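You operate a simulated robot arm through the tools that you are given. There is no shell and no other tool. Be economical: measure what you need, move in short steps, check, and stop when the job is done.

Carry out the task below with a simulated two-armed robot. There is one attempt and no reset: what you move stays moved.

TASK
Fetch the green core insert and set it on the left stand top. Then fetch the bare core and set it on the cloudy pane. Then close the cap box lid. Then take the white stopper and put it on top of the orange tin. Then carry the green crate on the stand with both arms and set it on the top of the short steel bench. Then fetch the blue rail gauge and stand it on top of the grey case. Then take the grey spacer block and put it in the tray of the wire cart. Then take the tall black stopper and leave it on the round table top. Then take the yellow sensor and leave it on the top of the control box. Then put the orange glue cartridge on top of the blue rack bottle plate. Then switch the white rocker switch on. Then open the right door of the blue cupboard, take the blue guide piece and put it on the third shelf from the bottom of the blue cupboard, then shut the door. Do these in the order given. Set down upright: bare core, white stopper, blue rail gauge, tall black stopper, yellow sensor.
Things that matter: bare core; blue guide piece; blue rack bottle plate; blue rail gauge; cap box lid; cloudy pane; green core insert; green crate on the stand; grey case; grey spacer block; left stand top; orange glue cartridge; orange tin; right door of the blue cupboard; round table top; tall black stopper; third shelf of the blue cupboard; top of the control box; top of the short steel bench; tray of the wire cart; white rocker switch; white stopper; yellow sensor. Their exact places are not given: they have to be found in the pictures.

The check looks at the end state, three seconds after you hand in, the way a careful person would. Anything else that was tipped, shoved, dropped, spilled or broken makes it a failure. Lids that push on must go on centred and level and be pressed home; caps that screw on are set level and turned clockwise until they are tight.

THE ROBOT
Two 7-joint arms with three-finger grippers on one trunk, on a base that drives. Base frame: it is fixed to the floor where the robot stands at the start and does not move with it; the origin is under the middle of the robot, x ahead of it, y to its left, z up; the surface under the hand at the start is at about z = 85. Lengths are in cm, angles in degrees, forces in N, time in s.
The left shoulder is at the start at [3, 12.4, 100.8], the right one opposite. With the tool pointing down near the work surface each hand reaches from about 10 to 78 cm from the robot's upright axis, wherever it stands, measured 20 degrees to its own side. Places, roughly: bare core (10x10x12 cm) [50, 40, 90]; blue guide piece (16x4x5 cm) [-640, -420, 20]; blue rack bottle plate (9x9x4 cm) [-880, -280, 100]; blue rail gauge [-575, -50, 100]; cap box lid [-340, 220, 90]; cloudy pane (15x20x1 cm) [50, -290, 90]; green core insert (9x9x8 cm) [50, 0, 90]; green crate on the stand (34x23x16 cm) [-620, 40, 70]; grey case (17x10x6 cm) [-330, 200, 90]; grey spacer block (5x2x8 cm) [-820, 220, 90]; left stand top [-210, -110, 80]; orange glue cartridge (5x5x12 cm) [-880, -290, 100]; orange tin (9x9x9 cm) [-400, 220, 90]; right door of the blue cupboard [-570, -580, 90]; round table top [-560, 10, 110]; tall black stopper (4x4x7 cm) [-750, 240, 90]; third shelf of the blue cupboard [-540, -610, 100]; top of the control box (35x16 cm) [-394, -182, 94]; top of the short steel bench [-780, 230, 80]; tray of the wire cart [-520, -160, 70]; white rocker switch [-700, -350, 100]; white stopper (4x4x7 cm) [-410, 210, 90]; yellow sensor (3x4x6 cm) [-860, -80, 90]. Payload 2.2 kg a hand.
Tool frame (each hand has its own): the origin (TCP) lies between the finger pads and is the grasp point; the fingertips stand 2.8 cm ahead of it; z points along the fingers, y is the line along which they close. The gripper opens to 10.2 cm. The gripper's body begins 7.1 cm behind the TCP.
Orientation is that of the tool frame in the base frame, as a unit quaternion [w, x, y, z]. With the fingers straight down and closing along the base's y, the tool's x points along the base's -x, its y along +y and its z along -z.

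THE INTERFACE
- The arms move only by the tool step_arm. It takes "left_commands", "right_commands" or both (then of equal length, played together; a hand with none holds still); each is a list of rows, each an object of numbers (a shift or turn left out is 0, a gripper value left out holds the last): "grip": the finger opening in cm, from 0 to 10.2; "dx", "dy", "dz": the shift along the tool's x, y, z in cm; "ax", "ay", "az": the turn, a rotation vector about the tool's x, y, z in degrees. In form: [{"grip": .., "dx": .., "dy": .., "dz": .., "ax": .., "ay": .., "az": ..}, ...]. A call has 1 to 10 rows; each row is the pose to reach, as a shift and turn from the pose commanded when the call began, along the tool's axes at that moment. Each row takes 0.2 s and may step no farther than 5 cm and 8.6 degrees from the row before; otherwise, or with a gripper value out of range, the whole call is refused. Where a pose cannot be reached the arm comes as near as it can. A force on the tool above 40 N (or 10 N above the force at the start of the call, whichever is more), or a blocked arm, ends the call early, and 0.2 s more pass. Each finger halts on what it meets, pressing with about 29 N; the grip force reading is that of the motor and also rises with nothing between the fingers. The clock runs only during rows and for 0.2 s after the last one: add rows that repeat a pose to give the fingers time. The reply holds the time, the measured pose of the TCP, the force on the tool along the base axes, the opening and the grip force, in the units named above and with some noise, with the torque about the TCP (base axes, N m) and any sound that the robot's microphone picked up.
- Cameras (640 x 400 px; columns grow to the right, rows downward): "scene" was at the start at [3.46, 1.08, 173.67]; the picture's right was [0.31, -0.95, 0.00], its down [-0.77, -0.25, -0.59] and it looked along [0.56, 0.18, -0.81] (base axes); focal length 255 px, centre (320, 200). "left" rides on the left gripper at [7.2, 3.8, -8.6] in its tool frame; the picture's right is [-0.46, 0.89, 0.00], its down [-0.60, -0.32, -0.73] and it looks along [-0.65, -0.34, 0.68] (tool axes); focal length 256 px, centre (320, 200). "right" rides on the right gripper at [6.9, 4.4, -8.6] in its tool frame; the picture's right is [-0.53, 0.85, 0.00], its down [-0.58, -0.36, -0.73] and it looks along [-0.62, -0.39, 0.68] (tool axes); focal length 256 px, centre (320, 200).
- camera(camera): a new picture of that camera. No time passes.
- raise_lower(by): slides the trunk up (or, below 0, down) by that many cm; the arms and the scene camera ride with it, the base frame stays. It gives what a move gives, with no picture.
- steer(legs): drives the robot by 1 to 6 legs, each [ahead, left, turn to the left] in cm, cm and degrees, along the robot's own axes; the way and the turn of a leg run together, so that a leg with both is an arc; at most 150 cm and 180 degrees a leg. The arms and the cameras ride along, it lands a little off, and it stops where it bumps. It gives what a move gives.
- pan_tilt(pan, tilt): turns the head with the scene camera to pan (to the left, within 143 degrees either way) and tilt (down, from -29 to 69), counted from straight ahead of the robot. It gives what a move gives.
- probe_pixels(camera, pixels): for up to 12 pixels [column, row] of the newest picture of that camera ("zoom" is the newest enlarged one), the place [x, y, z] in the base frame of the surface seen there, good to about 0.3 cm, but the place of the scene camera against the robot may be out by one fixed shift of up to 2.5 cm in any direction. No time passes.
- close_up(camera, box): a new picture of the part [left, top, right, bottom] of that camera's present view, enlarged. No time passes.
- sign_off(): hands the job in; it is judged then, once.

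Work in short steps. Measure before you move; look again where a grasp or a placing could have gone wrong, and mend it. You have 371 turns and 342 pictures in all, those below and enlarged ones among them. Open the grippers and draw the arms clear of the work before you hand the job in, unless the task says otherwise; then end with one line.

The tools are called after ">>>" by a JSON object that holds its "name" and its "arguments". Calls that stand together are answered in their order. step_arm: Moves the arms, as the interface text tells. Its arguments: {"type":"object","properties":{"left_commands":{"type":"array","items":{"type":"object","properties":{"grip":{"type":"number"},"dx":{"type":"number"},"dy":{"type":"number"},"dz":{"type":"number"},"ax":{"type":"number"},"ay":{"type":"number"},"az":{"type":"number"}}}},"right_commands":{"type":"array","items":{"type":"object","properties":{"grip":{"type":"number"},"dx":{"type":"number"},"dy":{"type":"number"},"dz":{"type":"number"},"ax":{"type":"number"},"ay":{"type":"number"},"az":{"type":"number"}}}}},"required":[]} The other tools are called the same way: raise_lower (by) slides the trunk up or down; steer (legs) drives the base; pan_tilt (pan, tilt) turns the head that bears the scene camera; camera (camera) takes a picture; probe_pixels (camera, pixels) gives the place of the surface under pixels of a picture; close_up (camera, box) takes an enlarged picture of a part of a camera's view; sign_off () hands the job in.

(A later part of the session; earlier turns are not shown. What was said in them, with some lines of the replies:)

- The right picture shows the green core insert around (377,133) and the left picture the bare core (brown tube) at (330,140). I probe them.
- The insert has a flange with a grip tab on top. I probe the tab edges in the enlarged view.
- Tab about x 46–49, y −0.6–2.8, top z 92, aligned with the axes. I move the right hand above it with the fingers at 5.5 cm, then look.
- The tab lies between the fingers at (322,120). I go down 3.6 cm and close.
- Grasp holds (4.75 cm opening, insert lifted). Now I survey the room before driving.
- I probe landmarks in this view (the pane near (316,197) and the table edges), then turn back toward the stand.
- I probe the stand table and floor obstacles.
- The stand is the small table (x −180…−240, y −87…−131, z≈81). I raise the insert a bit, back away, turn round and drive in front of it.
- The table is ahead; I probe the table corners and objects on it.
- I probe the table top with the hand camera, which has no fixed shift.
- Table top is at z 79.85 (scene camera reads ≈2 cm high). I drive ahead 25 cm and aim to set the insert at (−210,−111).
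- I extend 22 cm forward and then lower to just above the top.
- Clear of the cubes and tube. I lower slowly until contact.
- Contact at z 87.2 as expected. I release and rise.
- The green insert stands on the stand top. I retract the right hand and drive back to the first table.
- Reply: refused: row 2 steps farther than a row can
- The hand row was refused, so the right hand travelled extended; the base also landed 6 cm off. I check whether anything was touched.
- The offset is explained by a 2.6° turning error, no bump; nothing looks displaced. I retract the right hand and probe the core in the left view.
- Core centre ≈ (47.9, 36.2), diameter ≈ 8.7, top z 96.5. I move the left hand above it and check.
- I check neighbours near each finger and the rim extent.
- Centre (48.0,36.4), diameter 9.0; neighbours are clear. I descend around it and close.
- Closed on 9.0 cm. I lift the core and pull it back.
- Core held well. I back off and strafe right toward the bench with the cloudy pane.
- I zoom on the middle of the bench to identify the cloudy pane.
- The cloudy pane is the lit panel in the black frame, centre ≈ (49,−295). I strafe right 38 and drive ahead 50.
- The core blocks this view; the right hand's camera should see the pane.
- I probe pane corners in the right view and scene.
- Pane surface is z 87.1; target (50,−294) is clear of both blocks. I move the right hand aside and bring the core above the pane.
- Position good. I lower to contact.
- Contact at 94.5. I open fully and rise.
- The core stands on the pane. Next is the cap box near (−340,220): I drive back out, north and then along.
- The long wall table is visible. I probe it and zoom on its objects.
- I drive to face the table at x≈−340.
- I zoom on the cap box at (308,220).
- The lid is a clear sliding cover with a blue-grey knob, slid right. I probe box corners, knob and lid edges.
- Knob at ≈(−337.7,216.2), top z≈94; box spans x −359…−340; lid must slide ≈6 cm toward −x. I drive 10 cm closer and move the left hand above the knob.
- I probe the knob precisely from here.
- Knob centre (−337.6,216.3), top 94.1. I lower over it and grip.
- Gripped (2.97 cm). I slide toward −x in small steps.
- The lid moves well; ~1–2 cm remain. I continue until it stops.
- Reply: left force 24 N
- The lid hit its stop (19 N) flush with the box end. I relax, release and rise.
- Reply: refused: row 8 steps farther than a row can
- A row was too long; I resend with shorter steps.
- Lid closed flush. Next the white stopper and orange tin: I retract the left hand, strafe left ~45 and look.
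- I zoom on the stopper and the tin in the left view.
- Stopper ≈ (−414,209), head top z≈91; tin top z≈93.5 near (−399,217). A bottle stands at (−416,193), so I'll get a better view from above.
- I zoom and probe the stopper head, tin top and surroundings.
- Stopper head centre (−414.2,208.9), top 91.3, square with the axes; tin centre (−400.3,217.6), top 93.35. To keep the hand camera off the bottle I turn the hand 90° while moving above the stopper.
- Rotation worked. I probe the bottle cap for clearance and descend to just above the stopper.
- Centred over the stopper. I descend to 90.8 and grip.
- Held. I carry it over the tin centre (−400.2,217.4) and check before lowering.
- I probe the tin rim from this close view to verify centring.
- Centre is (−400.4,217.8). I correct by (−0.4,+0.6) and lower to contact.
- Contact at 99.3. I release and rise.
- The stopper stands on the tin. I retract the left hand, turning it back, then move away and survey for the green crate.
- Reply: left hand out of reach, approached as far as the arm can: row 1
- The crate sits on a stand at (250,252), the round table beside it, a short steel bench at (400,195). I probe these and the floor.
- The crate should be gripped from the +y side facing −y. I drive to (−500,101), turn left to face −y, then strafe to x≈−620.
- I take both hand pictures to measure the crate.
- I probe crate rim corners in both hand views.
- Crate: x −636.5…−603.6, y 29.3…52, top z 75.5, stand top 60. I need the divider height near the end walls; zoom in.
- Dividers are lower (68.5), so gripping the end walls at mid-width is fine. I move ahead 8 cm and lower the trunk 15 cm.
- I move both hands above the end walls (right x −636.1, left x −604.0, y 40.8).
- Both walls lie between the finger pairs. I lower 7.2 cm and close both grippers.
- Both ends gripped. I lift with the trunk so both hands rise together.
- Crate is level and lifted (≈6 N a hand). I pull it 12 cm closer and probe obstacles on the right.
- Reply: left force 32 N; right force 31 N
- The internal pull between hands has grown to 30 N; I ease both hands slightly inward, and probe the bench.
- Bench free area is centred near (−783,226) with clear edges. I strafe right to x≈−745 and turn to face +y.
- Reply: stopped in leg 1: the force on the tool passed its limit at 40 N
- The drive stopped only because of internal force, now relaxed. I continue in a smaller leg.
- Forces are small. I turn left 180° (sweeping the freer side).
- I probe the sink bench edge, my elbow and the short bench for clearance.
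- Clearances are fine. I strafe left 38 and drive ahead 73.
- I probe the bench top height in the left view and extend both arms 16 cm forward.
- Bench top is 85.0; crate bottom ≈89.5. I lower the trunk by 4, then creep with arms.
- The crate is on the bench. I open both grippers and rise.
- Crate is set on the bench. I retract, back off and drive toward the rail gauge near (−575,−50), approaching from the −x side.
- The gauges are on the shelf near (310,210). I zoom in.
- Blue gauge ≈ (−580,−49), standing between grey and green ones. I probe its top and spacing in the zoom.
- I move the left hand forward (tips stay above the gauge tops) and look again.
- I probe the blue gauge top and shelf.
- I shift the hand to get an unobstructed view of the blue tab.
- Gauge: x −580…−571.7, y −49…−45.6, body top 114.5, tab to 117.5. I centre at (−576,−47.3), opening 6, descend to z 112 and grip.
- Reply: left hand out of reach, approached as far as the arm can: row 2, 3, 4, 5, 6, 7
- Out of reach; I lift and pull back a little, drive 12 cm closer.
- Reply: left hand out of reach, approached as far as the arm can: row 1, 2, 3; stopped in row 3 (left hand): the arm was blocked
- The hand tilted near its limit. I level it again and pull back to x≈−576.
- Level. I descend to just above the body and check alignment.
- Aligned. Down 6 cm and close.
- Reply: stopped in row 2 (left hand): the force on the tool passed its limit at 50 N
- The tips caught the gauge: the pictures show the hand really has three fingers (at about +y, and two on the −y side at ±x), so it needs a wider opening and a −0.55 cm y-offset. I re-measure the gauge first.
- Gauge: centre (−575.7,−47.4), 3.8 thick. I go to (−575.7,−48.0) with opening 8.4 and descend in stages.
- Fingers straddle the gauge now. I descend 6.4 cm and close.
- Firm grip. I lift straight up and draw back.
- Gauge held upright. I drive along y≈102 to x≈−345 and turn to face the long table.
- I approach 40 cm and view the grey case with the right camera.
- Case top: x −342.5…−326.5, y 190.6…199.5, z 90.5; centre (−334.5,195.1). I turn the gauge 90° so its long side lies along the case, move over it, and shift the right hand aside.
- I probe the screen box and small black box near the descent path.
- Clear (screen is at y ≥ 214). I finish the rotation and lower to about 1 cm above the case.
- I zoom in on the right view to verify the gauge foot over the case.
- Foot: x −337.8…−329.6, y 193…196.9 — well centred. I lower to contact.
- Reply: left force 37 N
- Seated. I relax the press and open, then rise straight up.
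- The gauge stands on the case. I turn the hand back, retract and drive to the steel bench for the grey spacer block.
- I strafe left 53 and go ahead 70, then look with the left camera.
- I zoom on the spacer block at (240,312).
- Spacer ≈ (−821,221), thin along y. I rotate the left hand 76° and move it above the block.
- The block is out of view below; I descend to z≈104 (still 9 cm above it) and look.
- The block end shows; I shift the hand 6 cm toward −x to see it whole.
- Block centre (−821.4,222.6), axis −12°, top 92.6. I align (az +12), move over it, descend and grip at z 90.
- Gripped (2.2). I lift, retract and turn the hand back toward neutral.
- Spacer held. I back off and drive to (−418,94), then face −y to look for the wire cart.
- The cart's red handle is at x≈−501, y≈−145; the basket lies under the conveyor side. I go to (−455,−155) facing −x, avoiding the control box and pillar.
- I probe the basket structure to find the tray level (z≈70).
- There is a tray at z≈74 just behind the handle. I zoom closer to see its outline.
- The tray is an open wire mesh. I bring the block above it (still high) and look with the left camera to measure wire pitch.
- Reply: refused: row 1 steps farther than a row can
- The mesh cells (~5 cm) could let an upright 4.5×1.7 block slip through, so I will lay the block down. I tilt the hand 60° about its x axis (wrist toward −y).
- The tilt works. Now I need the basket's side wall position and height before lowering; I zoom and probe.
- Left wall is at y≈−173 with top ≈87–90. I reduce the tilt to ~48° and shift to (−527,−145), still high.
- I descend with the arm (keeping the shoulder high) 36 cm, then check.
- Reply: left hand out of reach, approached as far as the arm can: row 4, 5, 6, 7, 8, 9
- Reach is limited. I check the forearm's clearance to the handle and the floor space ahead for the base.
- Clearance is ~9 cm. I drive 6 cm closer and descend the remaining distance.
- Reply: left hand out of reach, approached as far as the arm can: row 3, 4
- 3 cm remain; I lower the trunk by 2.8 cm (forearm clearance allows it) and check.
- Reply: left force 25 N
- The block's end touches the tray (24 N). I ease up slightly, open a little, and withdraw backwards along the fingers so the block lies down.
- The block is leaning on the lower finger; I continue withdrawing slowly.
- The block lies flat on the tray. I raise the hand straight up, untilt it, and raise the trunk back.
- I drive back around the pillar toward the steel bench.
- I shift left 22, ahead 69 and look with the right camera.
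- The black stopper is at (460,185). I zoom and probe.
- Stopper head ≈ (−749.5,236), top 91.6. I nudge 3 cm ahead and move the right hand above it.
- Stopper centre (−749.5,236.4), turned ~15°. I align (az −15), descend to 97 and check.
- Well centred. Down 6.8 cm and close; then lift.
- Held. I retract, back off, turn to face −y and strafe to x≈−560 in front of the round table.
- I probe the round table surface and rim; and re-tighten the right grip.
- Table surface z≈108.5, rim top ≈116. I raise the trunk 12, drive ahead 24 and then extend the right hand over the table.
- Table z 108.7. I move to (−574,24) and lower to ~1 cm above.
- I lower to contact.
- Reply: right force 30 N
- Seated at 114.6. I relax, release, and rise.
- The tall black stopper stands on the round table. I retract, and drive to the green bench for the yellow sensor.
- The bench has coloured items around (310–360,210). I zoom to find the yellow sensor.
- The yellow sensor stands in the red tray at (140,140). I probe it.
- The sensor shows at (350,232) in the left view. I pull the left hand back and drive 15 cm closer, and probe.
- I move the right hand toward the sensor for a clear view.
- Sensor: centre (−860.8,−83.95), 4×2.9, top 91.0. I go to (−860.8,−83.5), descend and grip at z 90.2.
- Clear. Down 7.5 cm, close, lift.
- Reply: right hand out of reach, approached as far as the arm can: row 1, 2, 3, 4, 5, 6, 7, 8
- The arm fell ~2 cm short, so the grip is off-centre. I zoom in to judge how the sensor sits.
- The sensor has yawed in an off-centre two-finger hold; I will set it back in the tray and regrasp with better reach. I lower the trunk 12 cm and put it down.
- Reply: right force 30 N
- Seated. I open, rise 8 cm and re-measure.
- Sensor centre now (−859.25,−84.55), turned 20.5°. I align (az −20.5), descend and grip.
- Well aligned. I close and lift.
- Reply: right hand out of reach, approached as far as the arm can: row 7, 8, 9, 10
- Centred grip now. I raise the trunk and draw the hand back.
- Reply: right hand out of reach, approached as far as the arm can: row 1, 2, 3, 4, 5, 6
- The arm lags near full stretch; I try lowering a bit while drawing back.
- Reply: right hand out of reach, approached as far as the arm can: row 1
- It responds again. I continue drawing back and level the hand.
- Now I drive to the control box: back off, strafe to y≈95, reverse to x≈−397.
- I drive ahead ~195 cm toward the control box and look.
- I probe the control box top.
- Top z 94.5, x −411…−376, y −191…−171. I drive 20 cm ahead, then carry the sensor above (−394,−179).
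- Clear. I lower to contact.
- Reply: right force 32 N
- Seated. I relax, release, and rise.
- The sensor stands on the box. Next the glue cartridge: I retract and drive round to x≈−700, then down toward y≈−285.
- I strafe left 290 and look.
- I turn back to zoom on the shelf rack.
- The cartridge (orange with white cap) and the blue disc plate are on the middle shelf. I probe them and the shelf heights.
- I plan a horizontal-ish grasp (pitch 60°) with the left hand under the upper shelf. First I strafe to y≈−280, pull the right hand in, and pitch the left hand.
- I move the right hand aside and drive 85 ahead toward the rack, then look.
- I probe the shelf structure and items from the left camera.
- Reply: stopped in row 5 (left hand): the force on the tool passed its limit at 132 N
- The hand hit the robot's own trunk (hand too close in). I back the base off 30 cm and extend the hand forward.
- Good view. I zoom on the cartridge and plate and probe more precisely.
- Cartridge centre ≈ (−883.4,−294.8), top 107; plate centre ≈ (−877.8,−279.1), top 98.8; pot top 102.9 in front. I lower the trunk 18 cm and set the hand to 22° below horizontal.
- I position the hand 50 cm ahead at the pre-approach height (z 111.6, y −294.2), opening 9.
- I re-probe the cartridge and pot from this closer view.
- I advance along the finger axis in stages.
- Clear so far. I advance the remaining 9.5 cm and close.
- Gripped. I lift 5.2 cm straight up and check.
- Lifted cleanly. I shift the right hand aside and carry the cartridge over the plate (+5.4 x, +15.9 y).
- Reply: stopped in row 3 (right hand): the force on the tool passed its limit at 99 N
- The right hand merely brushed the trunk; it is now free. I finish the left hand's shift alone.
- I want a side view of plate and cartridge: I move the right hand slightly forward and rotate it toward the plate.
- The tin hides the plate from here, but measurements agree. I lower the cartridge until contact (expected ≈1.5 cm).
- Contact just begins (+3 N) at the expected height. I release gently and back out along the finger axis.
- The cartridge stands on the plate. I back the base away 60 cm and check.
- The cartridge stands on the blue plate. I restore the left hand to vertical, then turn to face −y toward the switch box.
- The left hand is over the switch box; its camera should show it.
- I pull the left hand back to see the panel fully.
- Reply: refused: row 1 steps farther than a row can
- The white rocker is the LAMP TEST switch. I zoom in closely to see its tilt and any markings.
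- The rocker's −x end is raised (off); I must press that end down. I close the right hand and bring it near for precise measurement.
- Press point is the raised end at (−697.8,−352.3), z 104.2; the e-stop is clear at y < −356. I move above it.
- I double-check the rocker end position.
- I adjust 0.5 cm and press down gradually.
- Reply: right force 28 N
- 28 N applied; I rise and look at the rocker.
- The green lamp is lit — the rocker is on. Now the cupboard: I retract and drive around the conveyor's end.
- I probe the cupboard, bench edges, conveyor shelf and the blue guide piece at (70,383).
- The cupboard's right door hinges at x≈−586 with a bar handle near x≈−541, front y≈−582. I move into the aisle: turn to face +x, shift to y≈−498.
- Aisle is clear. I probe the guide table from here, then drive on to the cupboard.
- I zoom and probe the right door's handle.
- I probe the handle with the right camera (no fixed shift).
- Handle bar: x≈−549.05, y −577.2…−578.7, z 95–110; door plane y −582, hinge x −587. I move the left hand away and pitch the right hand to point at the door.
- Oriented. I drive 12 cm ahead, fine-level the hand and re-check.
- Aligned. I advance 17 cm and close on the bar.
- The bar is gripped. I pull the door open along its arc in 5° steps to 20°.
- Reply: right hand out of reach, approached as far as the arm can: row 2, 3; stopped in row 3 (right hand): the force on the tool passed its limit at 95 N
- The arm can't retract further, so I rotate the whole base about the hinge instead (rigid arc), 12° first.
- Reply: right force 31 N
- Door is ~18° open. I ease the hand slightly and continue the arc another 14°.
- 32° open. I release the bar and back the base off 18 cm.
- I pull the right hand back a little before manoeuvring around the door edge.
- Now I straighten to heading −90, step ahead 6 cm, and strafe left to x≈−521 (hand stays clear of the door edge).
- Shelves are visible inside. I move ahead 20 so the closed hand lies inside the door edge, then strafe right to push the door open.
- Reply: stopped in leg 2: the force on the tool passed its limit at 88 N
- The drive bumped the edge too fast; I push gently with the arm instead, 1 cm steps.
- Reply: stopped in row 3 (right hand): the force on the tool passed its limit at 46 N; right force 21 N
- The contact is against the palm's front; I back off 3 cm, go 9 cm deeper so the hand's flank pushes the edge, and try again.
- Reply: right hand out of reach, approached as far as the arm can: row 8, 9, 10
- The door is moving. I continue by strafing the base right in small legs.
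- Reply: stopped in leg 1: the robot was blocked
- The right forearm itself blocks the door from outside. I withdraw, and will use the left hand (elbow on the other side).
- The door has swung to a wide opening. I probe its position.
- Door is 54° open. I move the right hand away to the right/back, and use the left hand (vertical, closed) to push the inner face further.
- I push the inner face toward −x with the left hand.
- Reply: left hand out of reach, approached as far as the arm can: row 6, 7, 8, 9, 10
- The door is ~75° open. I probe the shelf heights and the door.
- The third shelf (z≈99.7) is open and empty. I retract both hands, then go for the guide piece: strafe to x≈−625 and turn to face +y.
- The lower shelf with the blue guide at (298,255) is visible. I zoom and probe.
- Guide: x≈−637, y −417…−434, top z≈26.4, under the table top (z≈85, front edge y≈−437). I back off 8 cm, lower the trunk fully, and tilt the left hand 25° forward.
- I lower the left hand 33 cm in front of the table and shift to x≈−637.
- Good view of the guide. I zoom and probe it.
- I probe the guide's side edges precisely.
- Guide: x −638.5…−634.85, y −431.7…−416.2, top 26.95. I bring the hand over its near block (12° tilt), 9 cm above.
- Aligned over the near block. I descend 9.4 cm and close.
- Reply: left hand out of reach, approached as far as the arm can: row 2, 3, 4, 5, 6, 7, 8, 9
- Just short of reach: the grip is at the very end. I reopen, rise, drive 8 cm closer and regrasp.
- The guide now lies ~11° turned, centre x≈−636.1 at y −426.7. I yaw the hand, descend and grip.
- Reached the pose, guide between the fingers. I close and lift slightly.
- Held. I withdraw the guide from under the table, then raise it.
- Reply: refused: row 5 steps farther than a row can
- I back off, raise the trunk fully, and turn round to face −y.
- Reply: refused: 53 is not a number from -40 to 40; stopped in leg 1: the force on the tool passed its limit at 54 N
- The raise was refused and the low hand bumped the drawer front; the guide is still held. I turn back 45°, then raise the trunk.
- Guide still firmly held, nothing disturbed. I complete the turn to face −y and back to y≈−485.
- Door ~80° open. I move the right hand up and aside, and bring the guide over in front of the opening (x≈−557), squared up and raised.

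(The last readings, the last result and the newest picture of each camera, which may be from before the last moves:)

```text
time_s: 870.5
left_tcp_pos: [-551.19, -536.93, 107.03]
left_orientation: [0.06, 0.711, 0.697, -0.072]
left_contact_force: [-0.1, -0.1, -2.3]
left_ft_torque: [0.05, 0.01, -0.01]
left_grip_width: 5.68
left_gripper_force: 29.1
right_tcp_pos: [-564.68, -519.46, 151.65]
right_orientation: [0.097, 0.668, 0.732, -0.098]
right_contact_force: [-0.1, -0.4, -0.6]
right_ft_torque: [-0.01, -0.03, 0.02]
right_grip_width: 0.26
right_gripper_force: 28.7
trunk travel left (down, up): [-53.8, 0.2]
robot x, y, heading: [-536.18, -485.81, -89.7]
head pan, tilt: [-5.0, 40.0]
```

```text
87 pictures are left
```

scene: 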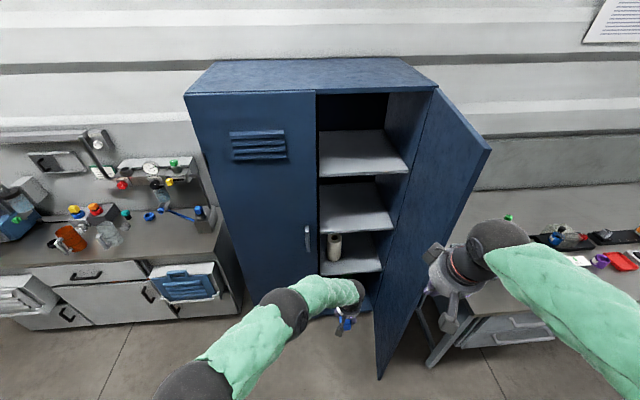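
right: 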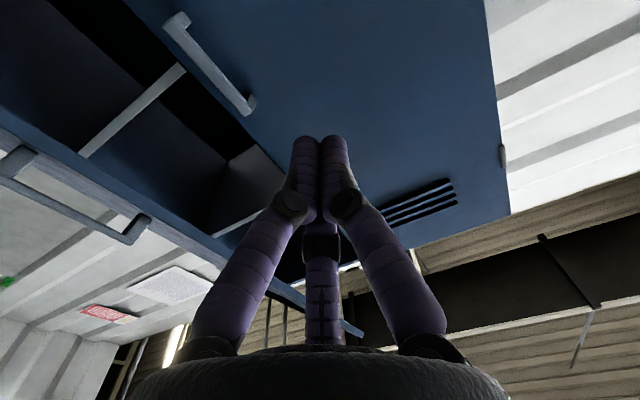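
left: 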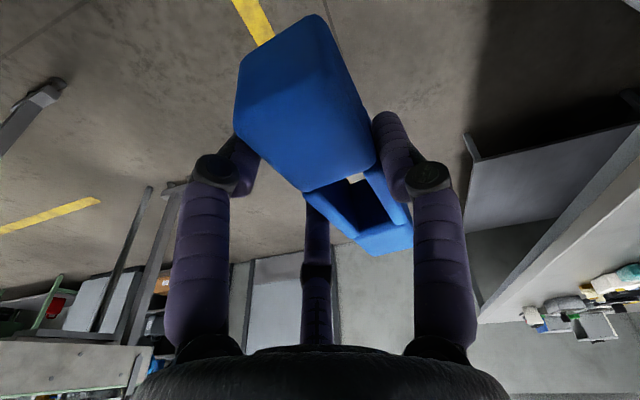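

I drive 36 cm ahead and check.

>>> {"name": "steer", "arguments": {"legs": [[36, 0, -0.2]]}}

>>> {"name": "camera", "arguments": {"camera": "left"}}

>>> {"name": "camera", "arguments": {"camera": "scene"}}

```text
time_s: 872.8
left_tcp_pos: [-551.14, -572.74, 107.1]
left_orientation: [0.059, 0.713, 0.695, -0.072]
left_contact_force: [0.0, -0.7, -3.0]
left_ft_torque: [0.01, 0.01, -0.01]
left_grip_width: 5.67
left_gripper_force: 29.1
right_tcp_pos: [-564.43, -555.3, 151.68]
right_orientation: [0.097, 0.669, 0.73, -0.099]
right_contact_force: [1.6, 0.1, -0.1]
right_ft_torque: [0.01, 0.01, -0.01]
right_grip_width: 0.22
right_gripper_force: 29.5
trunk travel left (down, up): [-53.8, 0.2]
robot x, y, heading: [-536.1, -521.67, -90.0]
head pan, tilt: [-5.0, 40.0]
```

```text
86 pictures are left
```

left: 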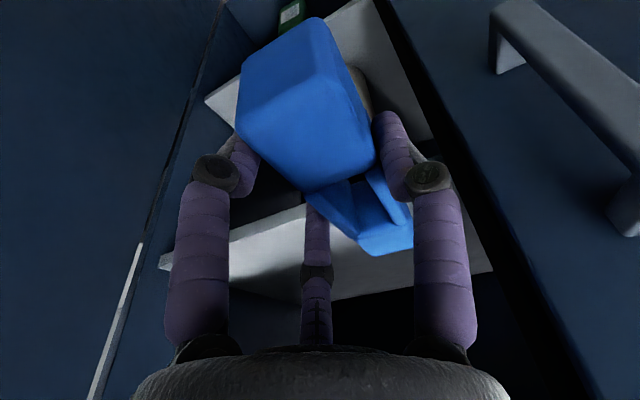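

```text
85 pictures are left
```

scene: 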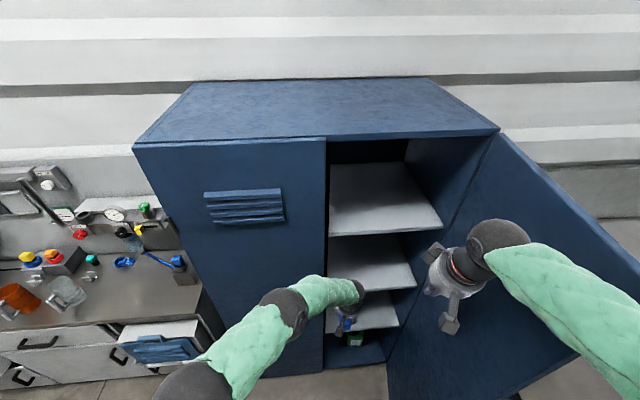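

I probe the shelf surfaces seen past the guide.

>>> {"name": "probe_pixels", "arguments": {"camera": "left", "pixels": [[270, 235], [250, 265], [170, 262], [440, 265], [230, 105], [390, 60], [400, 245], [345, 180], [300, 60], [140, 300], [455, 150]]}}

```text
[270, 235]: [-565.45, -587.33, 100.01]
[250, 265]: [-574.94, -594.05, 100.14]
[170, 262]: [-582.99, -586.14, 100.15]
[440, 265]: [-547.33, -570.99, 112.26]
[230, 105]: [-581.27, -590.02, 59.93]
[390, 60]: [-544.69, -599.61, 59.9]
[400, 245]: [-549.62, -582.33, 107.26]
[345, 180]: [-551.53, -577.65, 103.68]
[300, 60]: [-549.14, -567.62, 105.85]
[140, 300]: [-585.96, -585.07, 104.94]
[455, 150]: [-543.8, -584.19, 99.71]
```

Shelf is at z 100.05, front edge y≈−584; the guide's bottom is ≈102.8. I slide it in to TCP (−556,−586).

>>> {"name": "step_arm", "arguments": {"left_commands": [{"dy": -2.3}, {"dy": -4.65}, {"dy": -4.65, "dx": -3.3, "dz": 0.7}, {"dy": -4.65, "dx": -6.6, "dz": 1.4}, {"dy": -4.65, "dx": -10, "dz": 2.1}, {"dy": -4.65, "dx": -13.3, "dz": 2.84}, {"dy": -4.65, "dx": -13.3, "dz": 2.84}]}}

>>> {"name": "camera", "arguments": {"camera": "left"}}

```text
time_s: 874.4
left_tcp_pos: [-555.99, -586.12, 106.95]
left_orientation: [0.059, 0.713, 0.695, -0.073]
left_contact_force: [-0.9, -0.4, -2.2]
left_ft_torque: [0.05, 0.07, 0.04]
left_grip_width: 5.69
left_gripper_force: 28.7
right_tcp_pos: [-564.43, -555.22, 151.75]
right_orientation: [0.098, 0.668, 0.731, -0.1]
right_contact_force: [0.3, 0.1, 0.1]
right_ft_torque: [-0.07, -0.02, 0.02]
right_grip_width: 0.2
right_gripper_force: 29.1
trunk travel left (down, up): [-53.8, 0.2]
robot x, y, heading: [-535.92, -521.36, -89.6]
head pan, tilt: [-5.0, 40.0]
```

```text
84 pictures are left
```

left: 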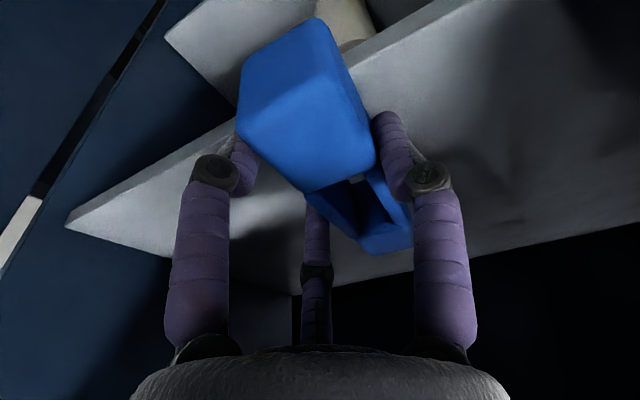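

Clear. I lower it onto the shelf to contact.

>>> {"name": "step_arm", "arguments": {"left_commands": [{"dz": 1.4, "dx": 0.3}, {"dz": 2.2, "dx": 0.47}, {"dz": 2.6, "dx": 0.56}, {"dz": 2.9, "dx": 0.62}, {"dz": 3.1, "dx": 0.67}]}}

```text
time_s: 875.6
left_tcp_pos: [-556.09, -586.31, 104.09]
left_orientation: [0.061, 0.712, 0.695, -0.075]
left_contact_force: [0.0, -0.2, 17.8]
left_ft_torque: [-0.35, -0.57, -0.03]
left_grip_width: 5.68
left_gripper_force: 29.6
right_tcp_pos: [-564.52, -555.09, 151.71]
right_orientation: [0.098, 0.669, 0.73, -0.099]
right_contact_force: [0.4, -0.1, 0.0]
right_ft_torque: [-0.03, 0.0, 0.0]
right_grip_width: 0.23
right_gripper_force: 29.0
trunk travel left (down, up): [-53.8, 0.2]
robot x, y, heading: [-535.86, -522.1, -90.0]
head pan, tilt: [-5.0, 40.0]
```

Contact. With the hand now lower, I lift 0.3 cm and slide 3.5 cm further in so the whole guide is on the shelf.

>>> {"name": "step_arm", "arguments": {"left_commands": [{"dz": -0.4, "dx": -0.1}, {"dz": -0.2, "dx": -1.3}, {"dz": 0.1, "dx": -2.5}, {"dz": 0.35, "dx": -3.5}, {"dz": 0.35, "dx": -3.5}]}}

>>> {"name": "camera", "arguments": {"camera": "left"}}

```text
time_s: 876.8
left_tcp_pos: [-555.79, -588.31, 104.37]
left_orientation: [0.059, 0.712, 0.696, -0.071]
left_contact_force: [0.2, 0.1, -1.6]
left_ft_torque: [0.06, 0.02, 0.02]
left_grip_width: 5.68
left_gripper_force: 29.3
left hand out of reach, approached as far as the arm can: row 3, 4, 5
right_tcp_pos: [-564.39, -555.28, 151.65]
right_orientation: [0.097, 0.669, 0.73, -0.099]
right_contact_force: [0.2, -0.2, 0.1]
right_ft_torque: [0.01, 0.02, 0.02]
right_grip_width: 0.24
right_gripper_force: 28.8
trunk travel left (down, up): [-53.8, 0.2]
robot x, y, heading: [-536.31, -521.97, -90.1]
head pan, tilt: [-5.0, 40.0]
```

```text
83 pictures are left
```

left: 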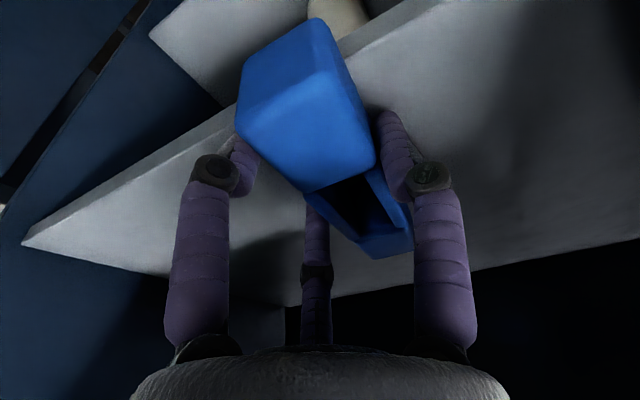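

I use the base for the last 4 cm.

>>> {"name": "steer", "arguments": {"legs": [[4, 0, 0]]}}

>>> {"name": "step_arm", "arguments": {"left_commands": [{"dz": 0.2, "dx": 0.04}, {"dz": 0.4, "dx": 0.08}, {"dz": 0.6, "dx": 0.12}]}}

>>> {"name": "camera", "arguments": {"camera": "left"}}

```text
time_s: 877.7
left_tcp_pos: [-555.76, -591.97, 104.61]
left_orientation: [0.06, 0.713, 0.694, -0.073]
left_contact_force: [-0.6, 0.0, -2.4]
left_ft_torque: [0.03, 0.03, -0.01]
left_grip_width: 5.68
left_gripper_force: 29.2
right_tcp_pos: [-564.44, -558.86, 151.73]
right_orientation: [0.098, 0.67, 0.729, -0.101]
right_contact_force: [0.6, 0.6, -0.5]
right_ft_torque: [-0.02, 0.02, 0.01]
right_grip_width: 0.24
right_gripper_force: 29.3
trunk travel left (down, up): [-53.8, 0.2]
robot x, y, heading: [-535.97, -525.1, -90.1]
head pan, tilt: [-5.0, 40.0]
```

```text
time_s: 878.5
left_tcp_pos: [-555.86, -592.32, 104.28]
left_orientation: [0.061, 0.712, 0.695, -0.076]
left_contact_force: [-2.0, -3.7, 9.8]
left_ft_torque: [0.46, -0.25, 0.01]
left_grip_width: 5.69
left_gripper_force: 29.1
right_tcp_pos: [-564.42, -558.99, 151.69]
right_orientation: [0.097, 0.67, 0.729, -0.1]
right_contact_force: [0.5, 1.1, -0.1]
right_ft_torque: [0.0, 0.02, 0.0]
right_grip_width: 0.21
right_gripper_force: 28.9
trunk travel left (down, up): [-53.8, 0.2]
robot x, y, heading: [-536.22, -525.92, -90.4]
head pan, tilt: [-5.0, 40.0]
```

```text
82 pictures are left
```

left: 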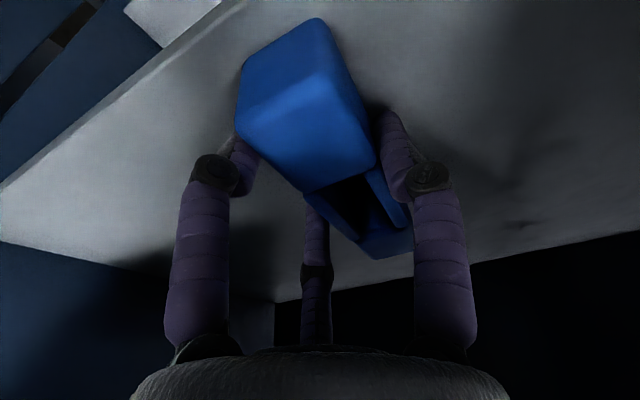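

Seated fully on the shelf. I open and back straight out.

>>> {"name": "step_arm", "arguments": {"left_commands": [{"grip": 7}, {"grip": 8.5}, {"grip": 8.5}, {"grip": 8.5, "dz": -0.5}, {"grip": 8.5, "dz": -0.8}]}}

>>> {"name": "steer", "arguments": {"legs": [[-18, 0, 0]]}}

>>> {"name": "camera", "arguments": {"camera": "left"}}

>>> {"name": "camera", "arguments": {"camera": "scene"}}

```text
time_s: 879.7
left_tcp_pos: [-555.8, -591.98, 104.68]
left_orientation: [0.059, 0.713, 0.694, -0.073]
left_contact_force: [-0.2, 1.0, -0.8]
left_ft_torque: [0.01, -0.02, -0.03]
left_grip_width: 8.53
left_gripper_force: 0.1
right_tcp_pos: [-564.49, -559.22, 151.75]
right_orientation: [0.097, 0.669, 0.73, -0.099]
right_contact_force: [1.7, 0.3, 0.4]
right_ft_torque: [0.01, 0.03, 0.0]
right_grip_width: 0.2
right_gripper_force: 29.2
trunk travel left (down, up): [-53.8, 0.2]
robot x, y, heading: [-536.02, -525.66, -90.0]
head pan, tilt: [-5.0, 40.0]
```

```text
time_s: 881.2
left_tcp_pos: [-555.9, -574.06, 104.58]
left_orientation: [0.06, 0.713, 0.695, -0.074]
left_contact_force: [0.7, -0.7, -0.3]
left_ft_torque: [-0.01, -0.03, -0.01]
left_grip_width: 8.47
left_gripper_force: 0.0
right_tcp_pos: [-564.48, -541.27, 151.76]
right_orientation: [0.096, 0.67, 0.73, -0.099]
right_contact_force: [-0.1, 0.8, -0.6]
right_ft_torque: [-0.01, -0.01, 0.0]
right_grip_width: 0.21
right_gripper_force: 29.2
trunk travel left (down, up): [-53.8, 0.2]
robot x, y, heading: [-536.48, -507.9, -90.0]
head pan, tilt: [-5.0, 40.0]
```

```text
81 pictures are left
```

left: 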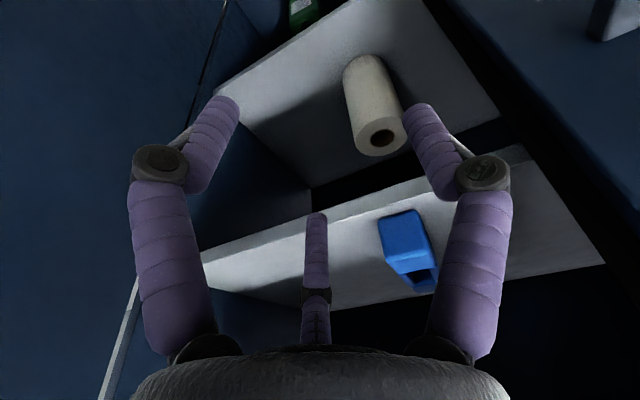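

```text
80 pictures are left
```

scene: 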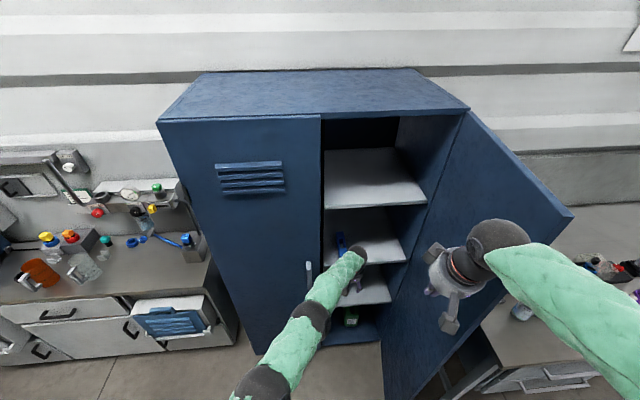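

I verify the guide is wholly inside the door plane.

>>> {"name": "probe_pixels", "arguments": {"camera": "left", "pixels": [[400, 213], [398, 235], [425, 250], [380, 222], [360, 215], [425, 285], [530, 160]]}}

>>> {"name": "step_arm", "arguments": {"left_commands": [{"dx": 3, "dy": 3, "grip": 5}, {"dx": 6, "dy": 6, "grip": 3}, {"dx": 9, "dy": 9, "grip": 0}, {"dx": 12, "dy": 12}, {"dx": 15, "dy": 15}, {"dx": 16, "dy": 19}, {"dx": 16, "dy": 23}, {"dx": 16, "dy": 26}]}}

```text
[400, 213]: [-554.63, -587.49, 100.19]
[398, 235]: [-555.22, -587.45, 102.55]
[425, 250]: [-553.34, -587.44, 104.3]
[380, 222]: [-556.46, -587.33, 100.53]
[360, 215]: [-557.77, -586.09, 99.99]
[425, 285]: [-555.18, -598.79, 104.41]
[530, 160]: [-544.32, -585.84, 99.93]
```

```text
time_s: 883.0
left_tcp_pos: [-529.48, -559.02, 101.14]
left_orientation: [0.059, 0.714, 0.694, -0.073]
left_contact_force: [0.0, 0.3, 0.9]
left_ft_torque: [0.0, 0.01, 0.0]
left_grip_width: 0.21
left_gripper_force: 29.0
right_tcp_pos: [-564.43, -541.24, 151.69]
right_orientation: [0.097, 0.67, 0.729, -0.1]
right_contact_force: [-0.1, 0.3, 0.3]
right_ft_torque: [-0.03, 0.0, -0.02]
right_grip_width: 0.19
right_gripper_force: 29.6
trunk travel left (down, up): [-53.8, 0.2]
robot x, y, heading: [-536.02, -507.57, -89.7]
head pan, tilt: [-5.0, 40.0]
```

The guide is fully inside (near end y −587.4). To close the door I retract the left hand, back up, and go right so the right hand (z≈152) can get outside the door.

>>> {"name": "step_arm", "arguments": {"left_commands": [{"dx": 4}, {"dx": 8}, {"dx": 12}, {"dx": 14, "dy": 4}]}}

>>> {"name": "steer", "arguments": {"legs": [[-19, 0, 0], [0, -48, 0]]}}

>>> {"name": "pan_tilt", "arguments": {"pan": 0, "tilt": 35}}

>>> {"name": "camera", "arguments": {"camera": "scene"}}

```text
time_s: 884.0
left_tcp_pos: [-525.1, -545.38, 98.58]
left_orientation: [0.058, 0.713, 0.695, -0.074]
left_contact_force: [0.0, 0.6, -0.2]
left_ft_torque: [0.06, 0.02, 0.01]
left_grip_width: 0.22
left_gripper_force: 28.8
right_tcp_pos: [-564.33, -541.19, 151.82]
right_orientation: [0.096, 0.67, 0.729, -0.099]
right_contact_force: [0.1, 0.1, 1.2]
right_ft_torque: [-0.02, 0.03, -0.01]
right_grip_width: 0.24
right_gripper_force: 29.6
trunk travel left (down, up): [-53.8, 0.2]
robot x, y, heading: [-536.34, -507.6, -89.8]
head pan, tilt: [-5.0, 40.0]
```

```text
time_s: 888.0
left_tcp_pos: [-572.61, -526.31, 98.67]
left_orientation: [0.059, 0.711, 0.696, -0.073]
left_contact_force: [0.6, 0.1, 0.4]
left_ft_torque: [-0.04, 0.04, 0.0]
left_grip_width: 0.2
left_gripper_force: 29.1
right_tcp_pos: [-611.92, -522.21, 151.79]
right_orientation: [0.097, 0.668, 0.731, -0.099]
right_contact_force: [-0.1, -1.0, 0.2]
right_ft_torque: [0.01, 0.0, -0.03]
right_grip_width: 0.21
right_gripper_force: 29.0
trunk travel left (down, up): [-53.8, 0.2]
robot x, y, heading: [-583.93, -488.67, -89.9]
head pan, tilt: [-5.0, 40.0]
```

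```text
time_s: 888.7
left_tcp_pos: [-572.74, -526.28, 98.5]
left_orientation: [0.06, 0.711, 0.697, -0.072]
left_contact_force: [0.6, -0.2, 0.9]
left_ft_torque: [0.02, -0.02, -0.01]
left_grip_width: 0.19
left_gripper_force: 29.6
right_tcp_pos: [-612.07, -522.18, 151.73]
right_orientation: [0.098, 0.669, 0.731, -0.098]
right_contact_force: [0.6, -0.3, -0.2]
right_ft_torque: [-0.01, 0.01, -0.05]
right_grip_width: 0.2
right_gripper_force: 29.3
trunk travel left (down, up): [-53.8, 0.2]
robot x, y, heading: [-584.1, -488.7, -89.8]
head pan, tilt: [0.0, 35.0]
```

```text
79 pictures are left
```

scene: 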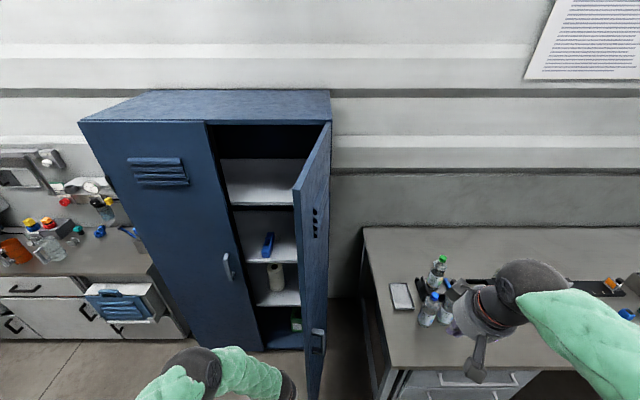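

The right hand is outside the door. I extend it forward to y≈−556.

>>> {"name": "step_arm", "arguments": {"right_commands": [{"dx": -4.2, "dy": -0.4, "dz": 1.2}, {"dx": -8.4, "dy": -0.8, "dz": 2.4}, {"dx": -12.6, "dy": -1.2, "dz": 3.6}, {"dx": -16.8, "dy": -1.6, "dz": 4.8}, {"dx": -21, "dy": -2, "dz": 6}, {"dx": -25.2, "dy": -2.4, "dz": 7.2}, {"dx": -29.4, "dy": -2.8, "dz": 8.4}, {"dx": -32.5, "dy": -3.1, "dz": 9.35}]}}

>>> {"name": "step_arm", "arguments": {"right_commands": [{"dy": 4}, {"dy": 8}, {"dy": 12}, {"dy": 16}, {"dy": 19}, {"dy": 22}, {"dy": 25}, {"dy": 28}, {"dy": 31}, {"dy": 34}]}}

>>> {"name": "camera", "arguments": {"camera": "scene"}}

```text
time_s: 890.5
left_tcp_pos: [-572.68, -526.42, 98.5]
left_orientation: [0.059, 0.711, 0.697, -0.071]
left_contact_force: [-0.7, 0.0, 0.5]
left_ft_torque: [0.01, 0.0, 0.03]
left_grip_width: 0.21
left_gripper_force: 29.3
right_tcp_pos: [-612.05, -556.47, 151.56]
right_orientation: [0.097, 0.668, 0.731, -0.099]
right_contact_force: [0.3, 0.1, -0.4]
right_ft_torque: [0.05, 0.01, 0.01]
right_grip_width: 0.21
right_gripper_force: 29.1
trunk travel left (down, up): [-53.8, 0.2]
robot x, y, heading: [-583.91, -488.65, -90.0]
head pan, tilt: [0.0, 35.0]
```

```text
time_s: 892.7
left_tcp_pos: [-572.58, -526.43, 98.6]
left_orientation: [0.059, 0.711, 0.697, -0.072]
left_contact_force: [-0.5, -0.8, -0.5]
left_ft_torque: [0.05, 0.01, 0.02]
left_grip_width: 0.23
left_gripper_force: 29.1
right_tcp_pos: [-578.1, -553.12, 151.23]
right_orientation: [0.097, 0.669, 0.73, -0.099]
right_contact_force: [1.5, 0.1, 0.1]
right_ft_torque: [0.05, 0.03, 0.01]
right_grip_width: 0.22
right_gripper_force: 29.2
trunk travel left (down, up): [-53.8, 0.2]
robot x, y, heading: [-583.77, -488.35, -90.1]
head pan, tilt: [0.0, 35.0]
```

```text
78 pictures are left
```

scene: 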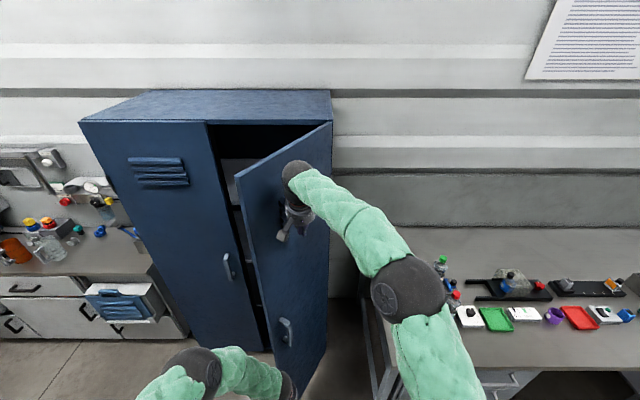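

Door is ~40°. I move the hand 14 cm toward the handle side, then push forward with the arm/base.

>>> {"name": "step_arm", "arguments": {"right_commands": [{"dy": 3}, {"dy": 6}, {"dy": 9}, {"dy": 12}, {"dy": 14}, {"dy": 14, "dx": -3, "dz": 0.9}, {"dy": 13.7, "dx": -6, "dz": 1.7}, {"dy": 13.5, "dx": -9, "dz": 2.6}, {"dy": 13.2, "dx": -12, "dz": 3.4}]}}

>>> {"name": "camera", "arguments": {"camera": "scene"}}

```text
time_s: 894.7
left_tcp_pos: [-572.67, -526.45, 98.45]
left_orientation: [0.059, 0.711, 0.697, -0.072]
left_contact_force: [0.6, 0.5, -0.4]
left_ft_torque: [0.02, -0.04, 0.01]
left_grip_width: 0.22
left_gripper_force: 28.8
right_tcp_pos: [-567.31, -557.17, 147.56]
right_orientation: [0.097, 0.668, 0.732, -0.098]
right_contact_force: [-0.5, -0.3, 0.7]
right_ft_torque: [0.04, -0.01, 0.04]
right_grip_width: 0.2
right_gripper_force: 28.8
right hand out of reach, approached as far as the arm can: row 6, 7, 8, 9
trunk travel left (down, up): [-53.8, 0.2]
robot x, y, heading: [-584.07, -488.63, -89.7]
head pan, tilt: [0.0, 35.0]
```

```text
77 pictures are left
```

scene: 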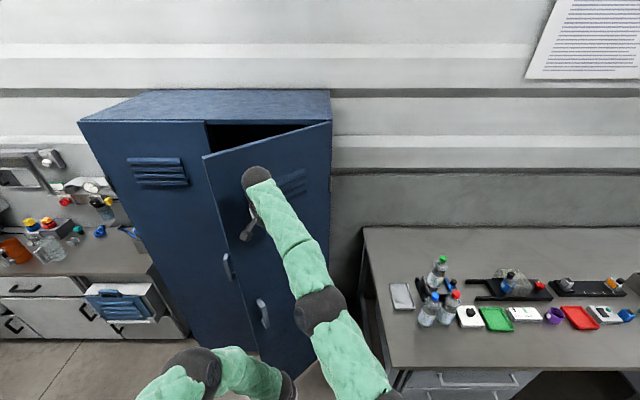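

Door is ~22°. I back 4, strafe left 12, then drive ahead to push it shut.

>>> {"name": "steer", "arguments": {"legs": [[-4, 0, 0], [0, 12, 0], [16, 0, 0]]}}

>>> {"name": "camera", "arguments": {"camera": "scene"}}

```text
time_s: 897.4
left_tcp_pos: [-560.59, -538.04, 98.63]
left_orientation: [0.06, 0.711, 0.697, -0.072]
left_contact_force: [-0.4, -0.7, -0.7]
left_ft_torque: [-0.02, -0.03, -0.02]
left_grip_width: 0.22
left_gripper_force: 28.9
right_tcp_pos: [-555.26, -568.68, 147.85]
right_orientation: [0.099, 0.668, 0.73, -0.099]
right_contact_force: [-0.4, -0.3, -0.6]
right_ft_torque: [0.01, -0.01, 0.03]
right_grip_width: 0.21
right_gripper_force: 29.2
trunk travel left (down, up): [-53.8, 0.2]
robot x, y, heading: [-571.82, -500.03, -89.4]
head pan, tilt: [0.0, 35.0]
```

```text
76 pictures are left
```

scene: 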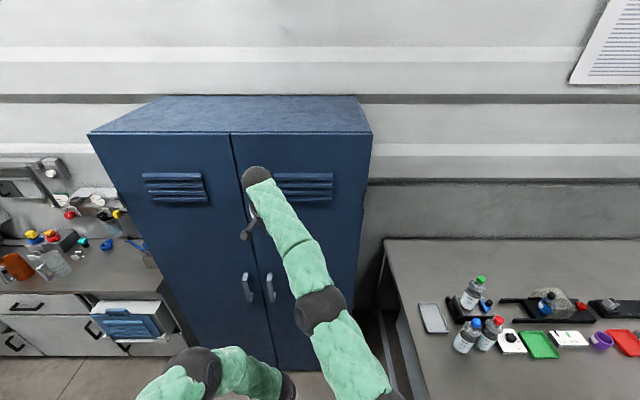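

Nearly shut. I zoom on the seam and push a little more.

>>> {"name": "steer", "arguments": {"legs": [[6, 0, 0]]}}

>>> {"name": "close_up", "arguments": {"camera": "scene", "box": [180, 90, 390, 230]}}

>>> {"name": "probe_pixels", "arguments": {"camera": "zoom", "pixels": [[160, 150], [185, 150], [190, 200], [300, 200], [450, 180], [560, 150], [150, 300]]}}

```text
time_s: 898.4
left_tcp_pos: [-560.61, -543.75, 98.66]
left_orientation: [0.059, 0.712, 0.696, -0.072]
left_contact_force: [-1.1, 0.5, 1.0]
left_ft_torque: [-0.06, -0.02, 0.01]
left_grip_width: 0.21
left_gripper_force: 28.9
right_tcp_pos: [-555.1, -574.35, 147.79]
right_orientation: [0.099, 0.669, 0.73, -0.099]
right_contact_force: [0.4, 0.1, 0.2]
right_ft_torque: [0.0, 0.0, 0.02]
right_grip_width: 0.2
right_gripper_force: 29.2
trunk travel left (down, up): [-53.8, 0.2]
robot x, y, heading: [-571.93, -506.62, -89.9]
head pan, tilt: [0.0, 35.0]
```

```text
2.86 times, centred on (285, 160) of scene
```

zoom: 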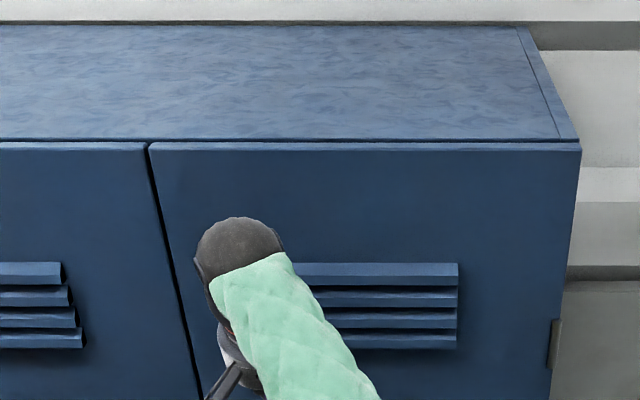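

```text
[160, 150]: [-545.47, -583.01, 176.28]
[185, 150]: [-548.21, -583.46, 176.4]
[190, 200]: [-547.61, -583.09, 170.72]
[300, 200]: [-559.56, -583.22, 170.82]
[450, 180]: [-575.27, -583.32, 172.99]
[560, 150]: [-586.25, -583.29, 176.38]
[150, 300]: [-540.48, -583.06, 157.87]
```

Both doors lie in one plane (y≈−583.2): shut. I back away, open the grippers and draw the arms in.

>>> {"name": "steer", "arguments": {"legs": [[-18, 0, 0]]}}

>>> {"name": "step_arm", "arguments": {"left_commands": [{"grip": 3}, {"grip": 6}, {"grip": 8}, {"grip": 8}, {"grip": 8}], "right_commands": [{"dx": 3, "grip": 3}, {"dx": 6, "grip": 6}, {"dx": 9, "grip": 8}, {"dx": 12, "grip": 8}, {"dx": 15, "grip": 8}]}}

>>> {"name": "camera", "arguments": {"camera": "scene"}}

```text
time_s: 899.9
left_tcp_pos: [-560.54, -525.77, 98.62]
left_orientation: [0.059, 0.712, 0.696, -0.071]
left_contact_force: [0.2, -0.2, 0.7]
left_ft_torque: [0.0, 0.01, 0.02]
left_grip_width: 0.21
left_gripper_force: 28.9
right_tcp_pos: [-555.16, -556.58, 147.72]
right_orientation: [0.097, 0.669, 0.731, -0.098]
right_contact_force: [-0.7, -0.4, 0.0]
right_ft_torque: [0.0, -0.03, 0.0]
right_grip_width: 0.2
right_gripper_force: 29.1
trunk travel left (down, up): [-53.8, 0.2]
robot x, y, heading: [-572.07, -488.24, -89.7]
head pan, tilt: [0.0, 35.0]
```

```text
time_s: 901.1
left_tcp_pos: [-560.76, -525.61, 98.6]
left_orientation: [0.06, 0.712, 0.696, -0.072]
left_contact_force: [-0.5, 0.5, 0.4]
left_ft_torque: [-0.01, 0.02, 0.0]
left_grip_width: 8.0
left_gripper_force: 0.1
right_tcp_pos: [-556.55, -541.75, 143.76]
right_orientation: [0.098, 0.669, 0.73, -0.099]
right_contact_force: [0.4, 0.1, 0.2]
right_ft_torque: [-0.03, -0.04, -0.04]
right_grip_width: 8.02
right_gripper_force: 0.0
trunk travel left (down, up): [-53.8, 0.2]
robot x, y, heading: [-571.62, -487.91, -89.8]
head pan, tilt: [0.0, 35.0]
```

```text
74 pictures are left
```

scene: 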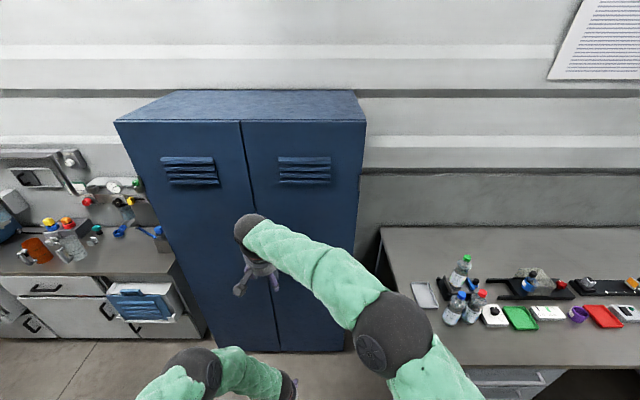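

The door stays shut, both hands are open and clear, and nothing nearby looks disturbed. I hand the job in.

>>> {"name": "sign_off", "arguments": {}}

```text
The job is handed in.
```

All twelve steps were carried out in the order given, and the job is handed in. Two bumps: the low left hand hit the bench drawer front (54 N) while carrying the guide, and the hand touched the blue gauge before the first grasp. I saw nothing displaced either time.
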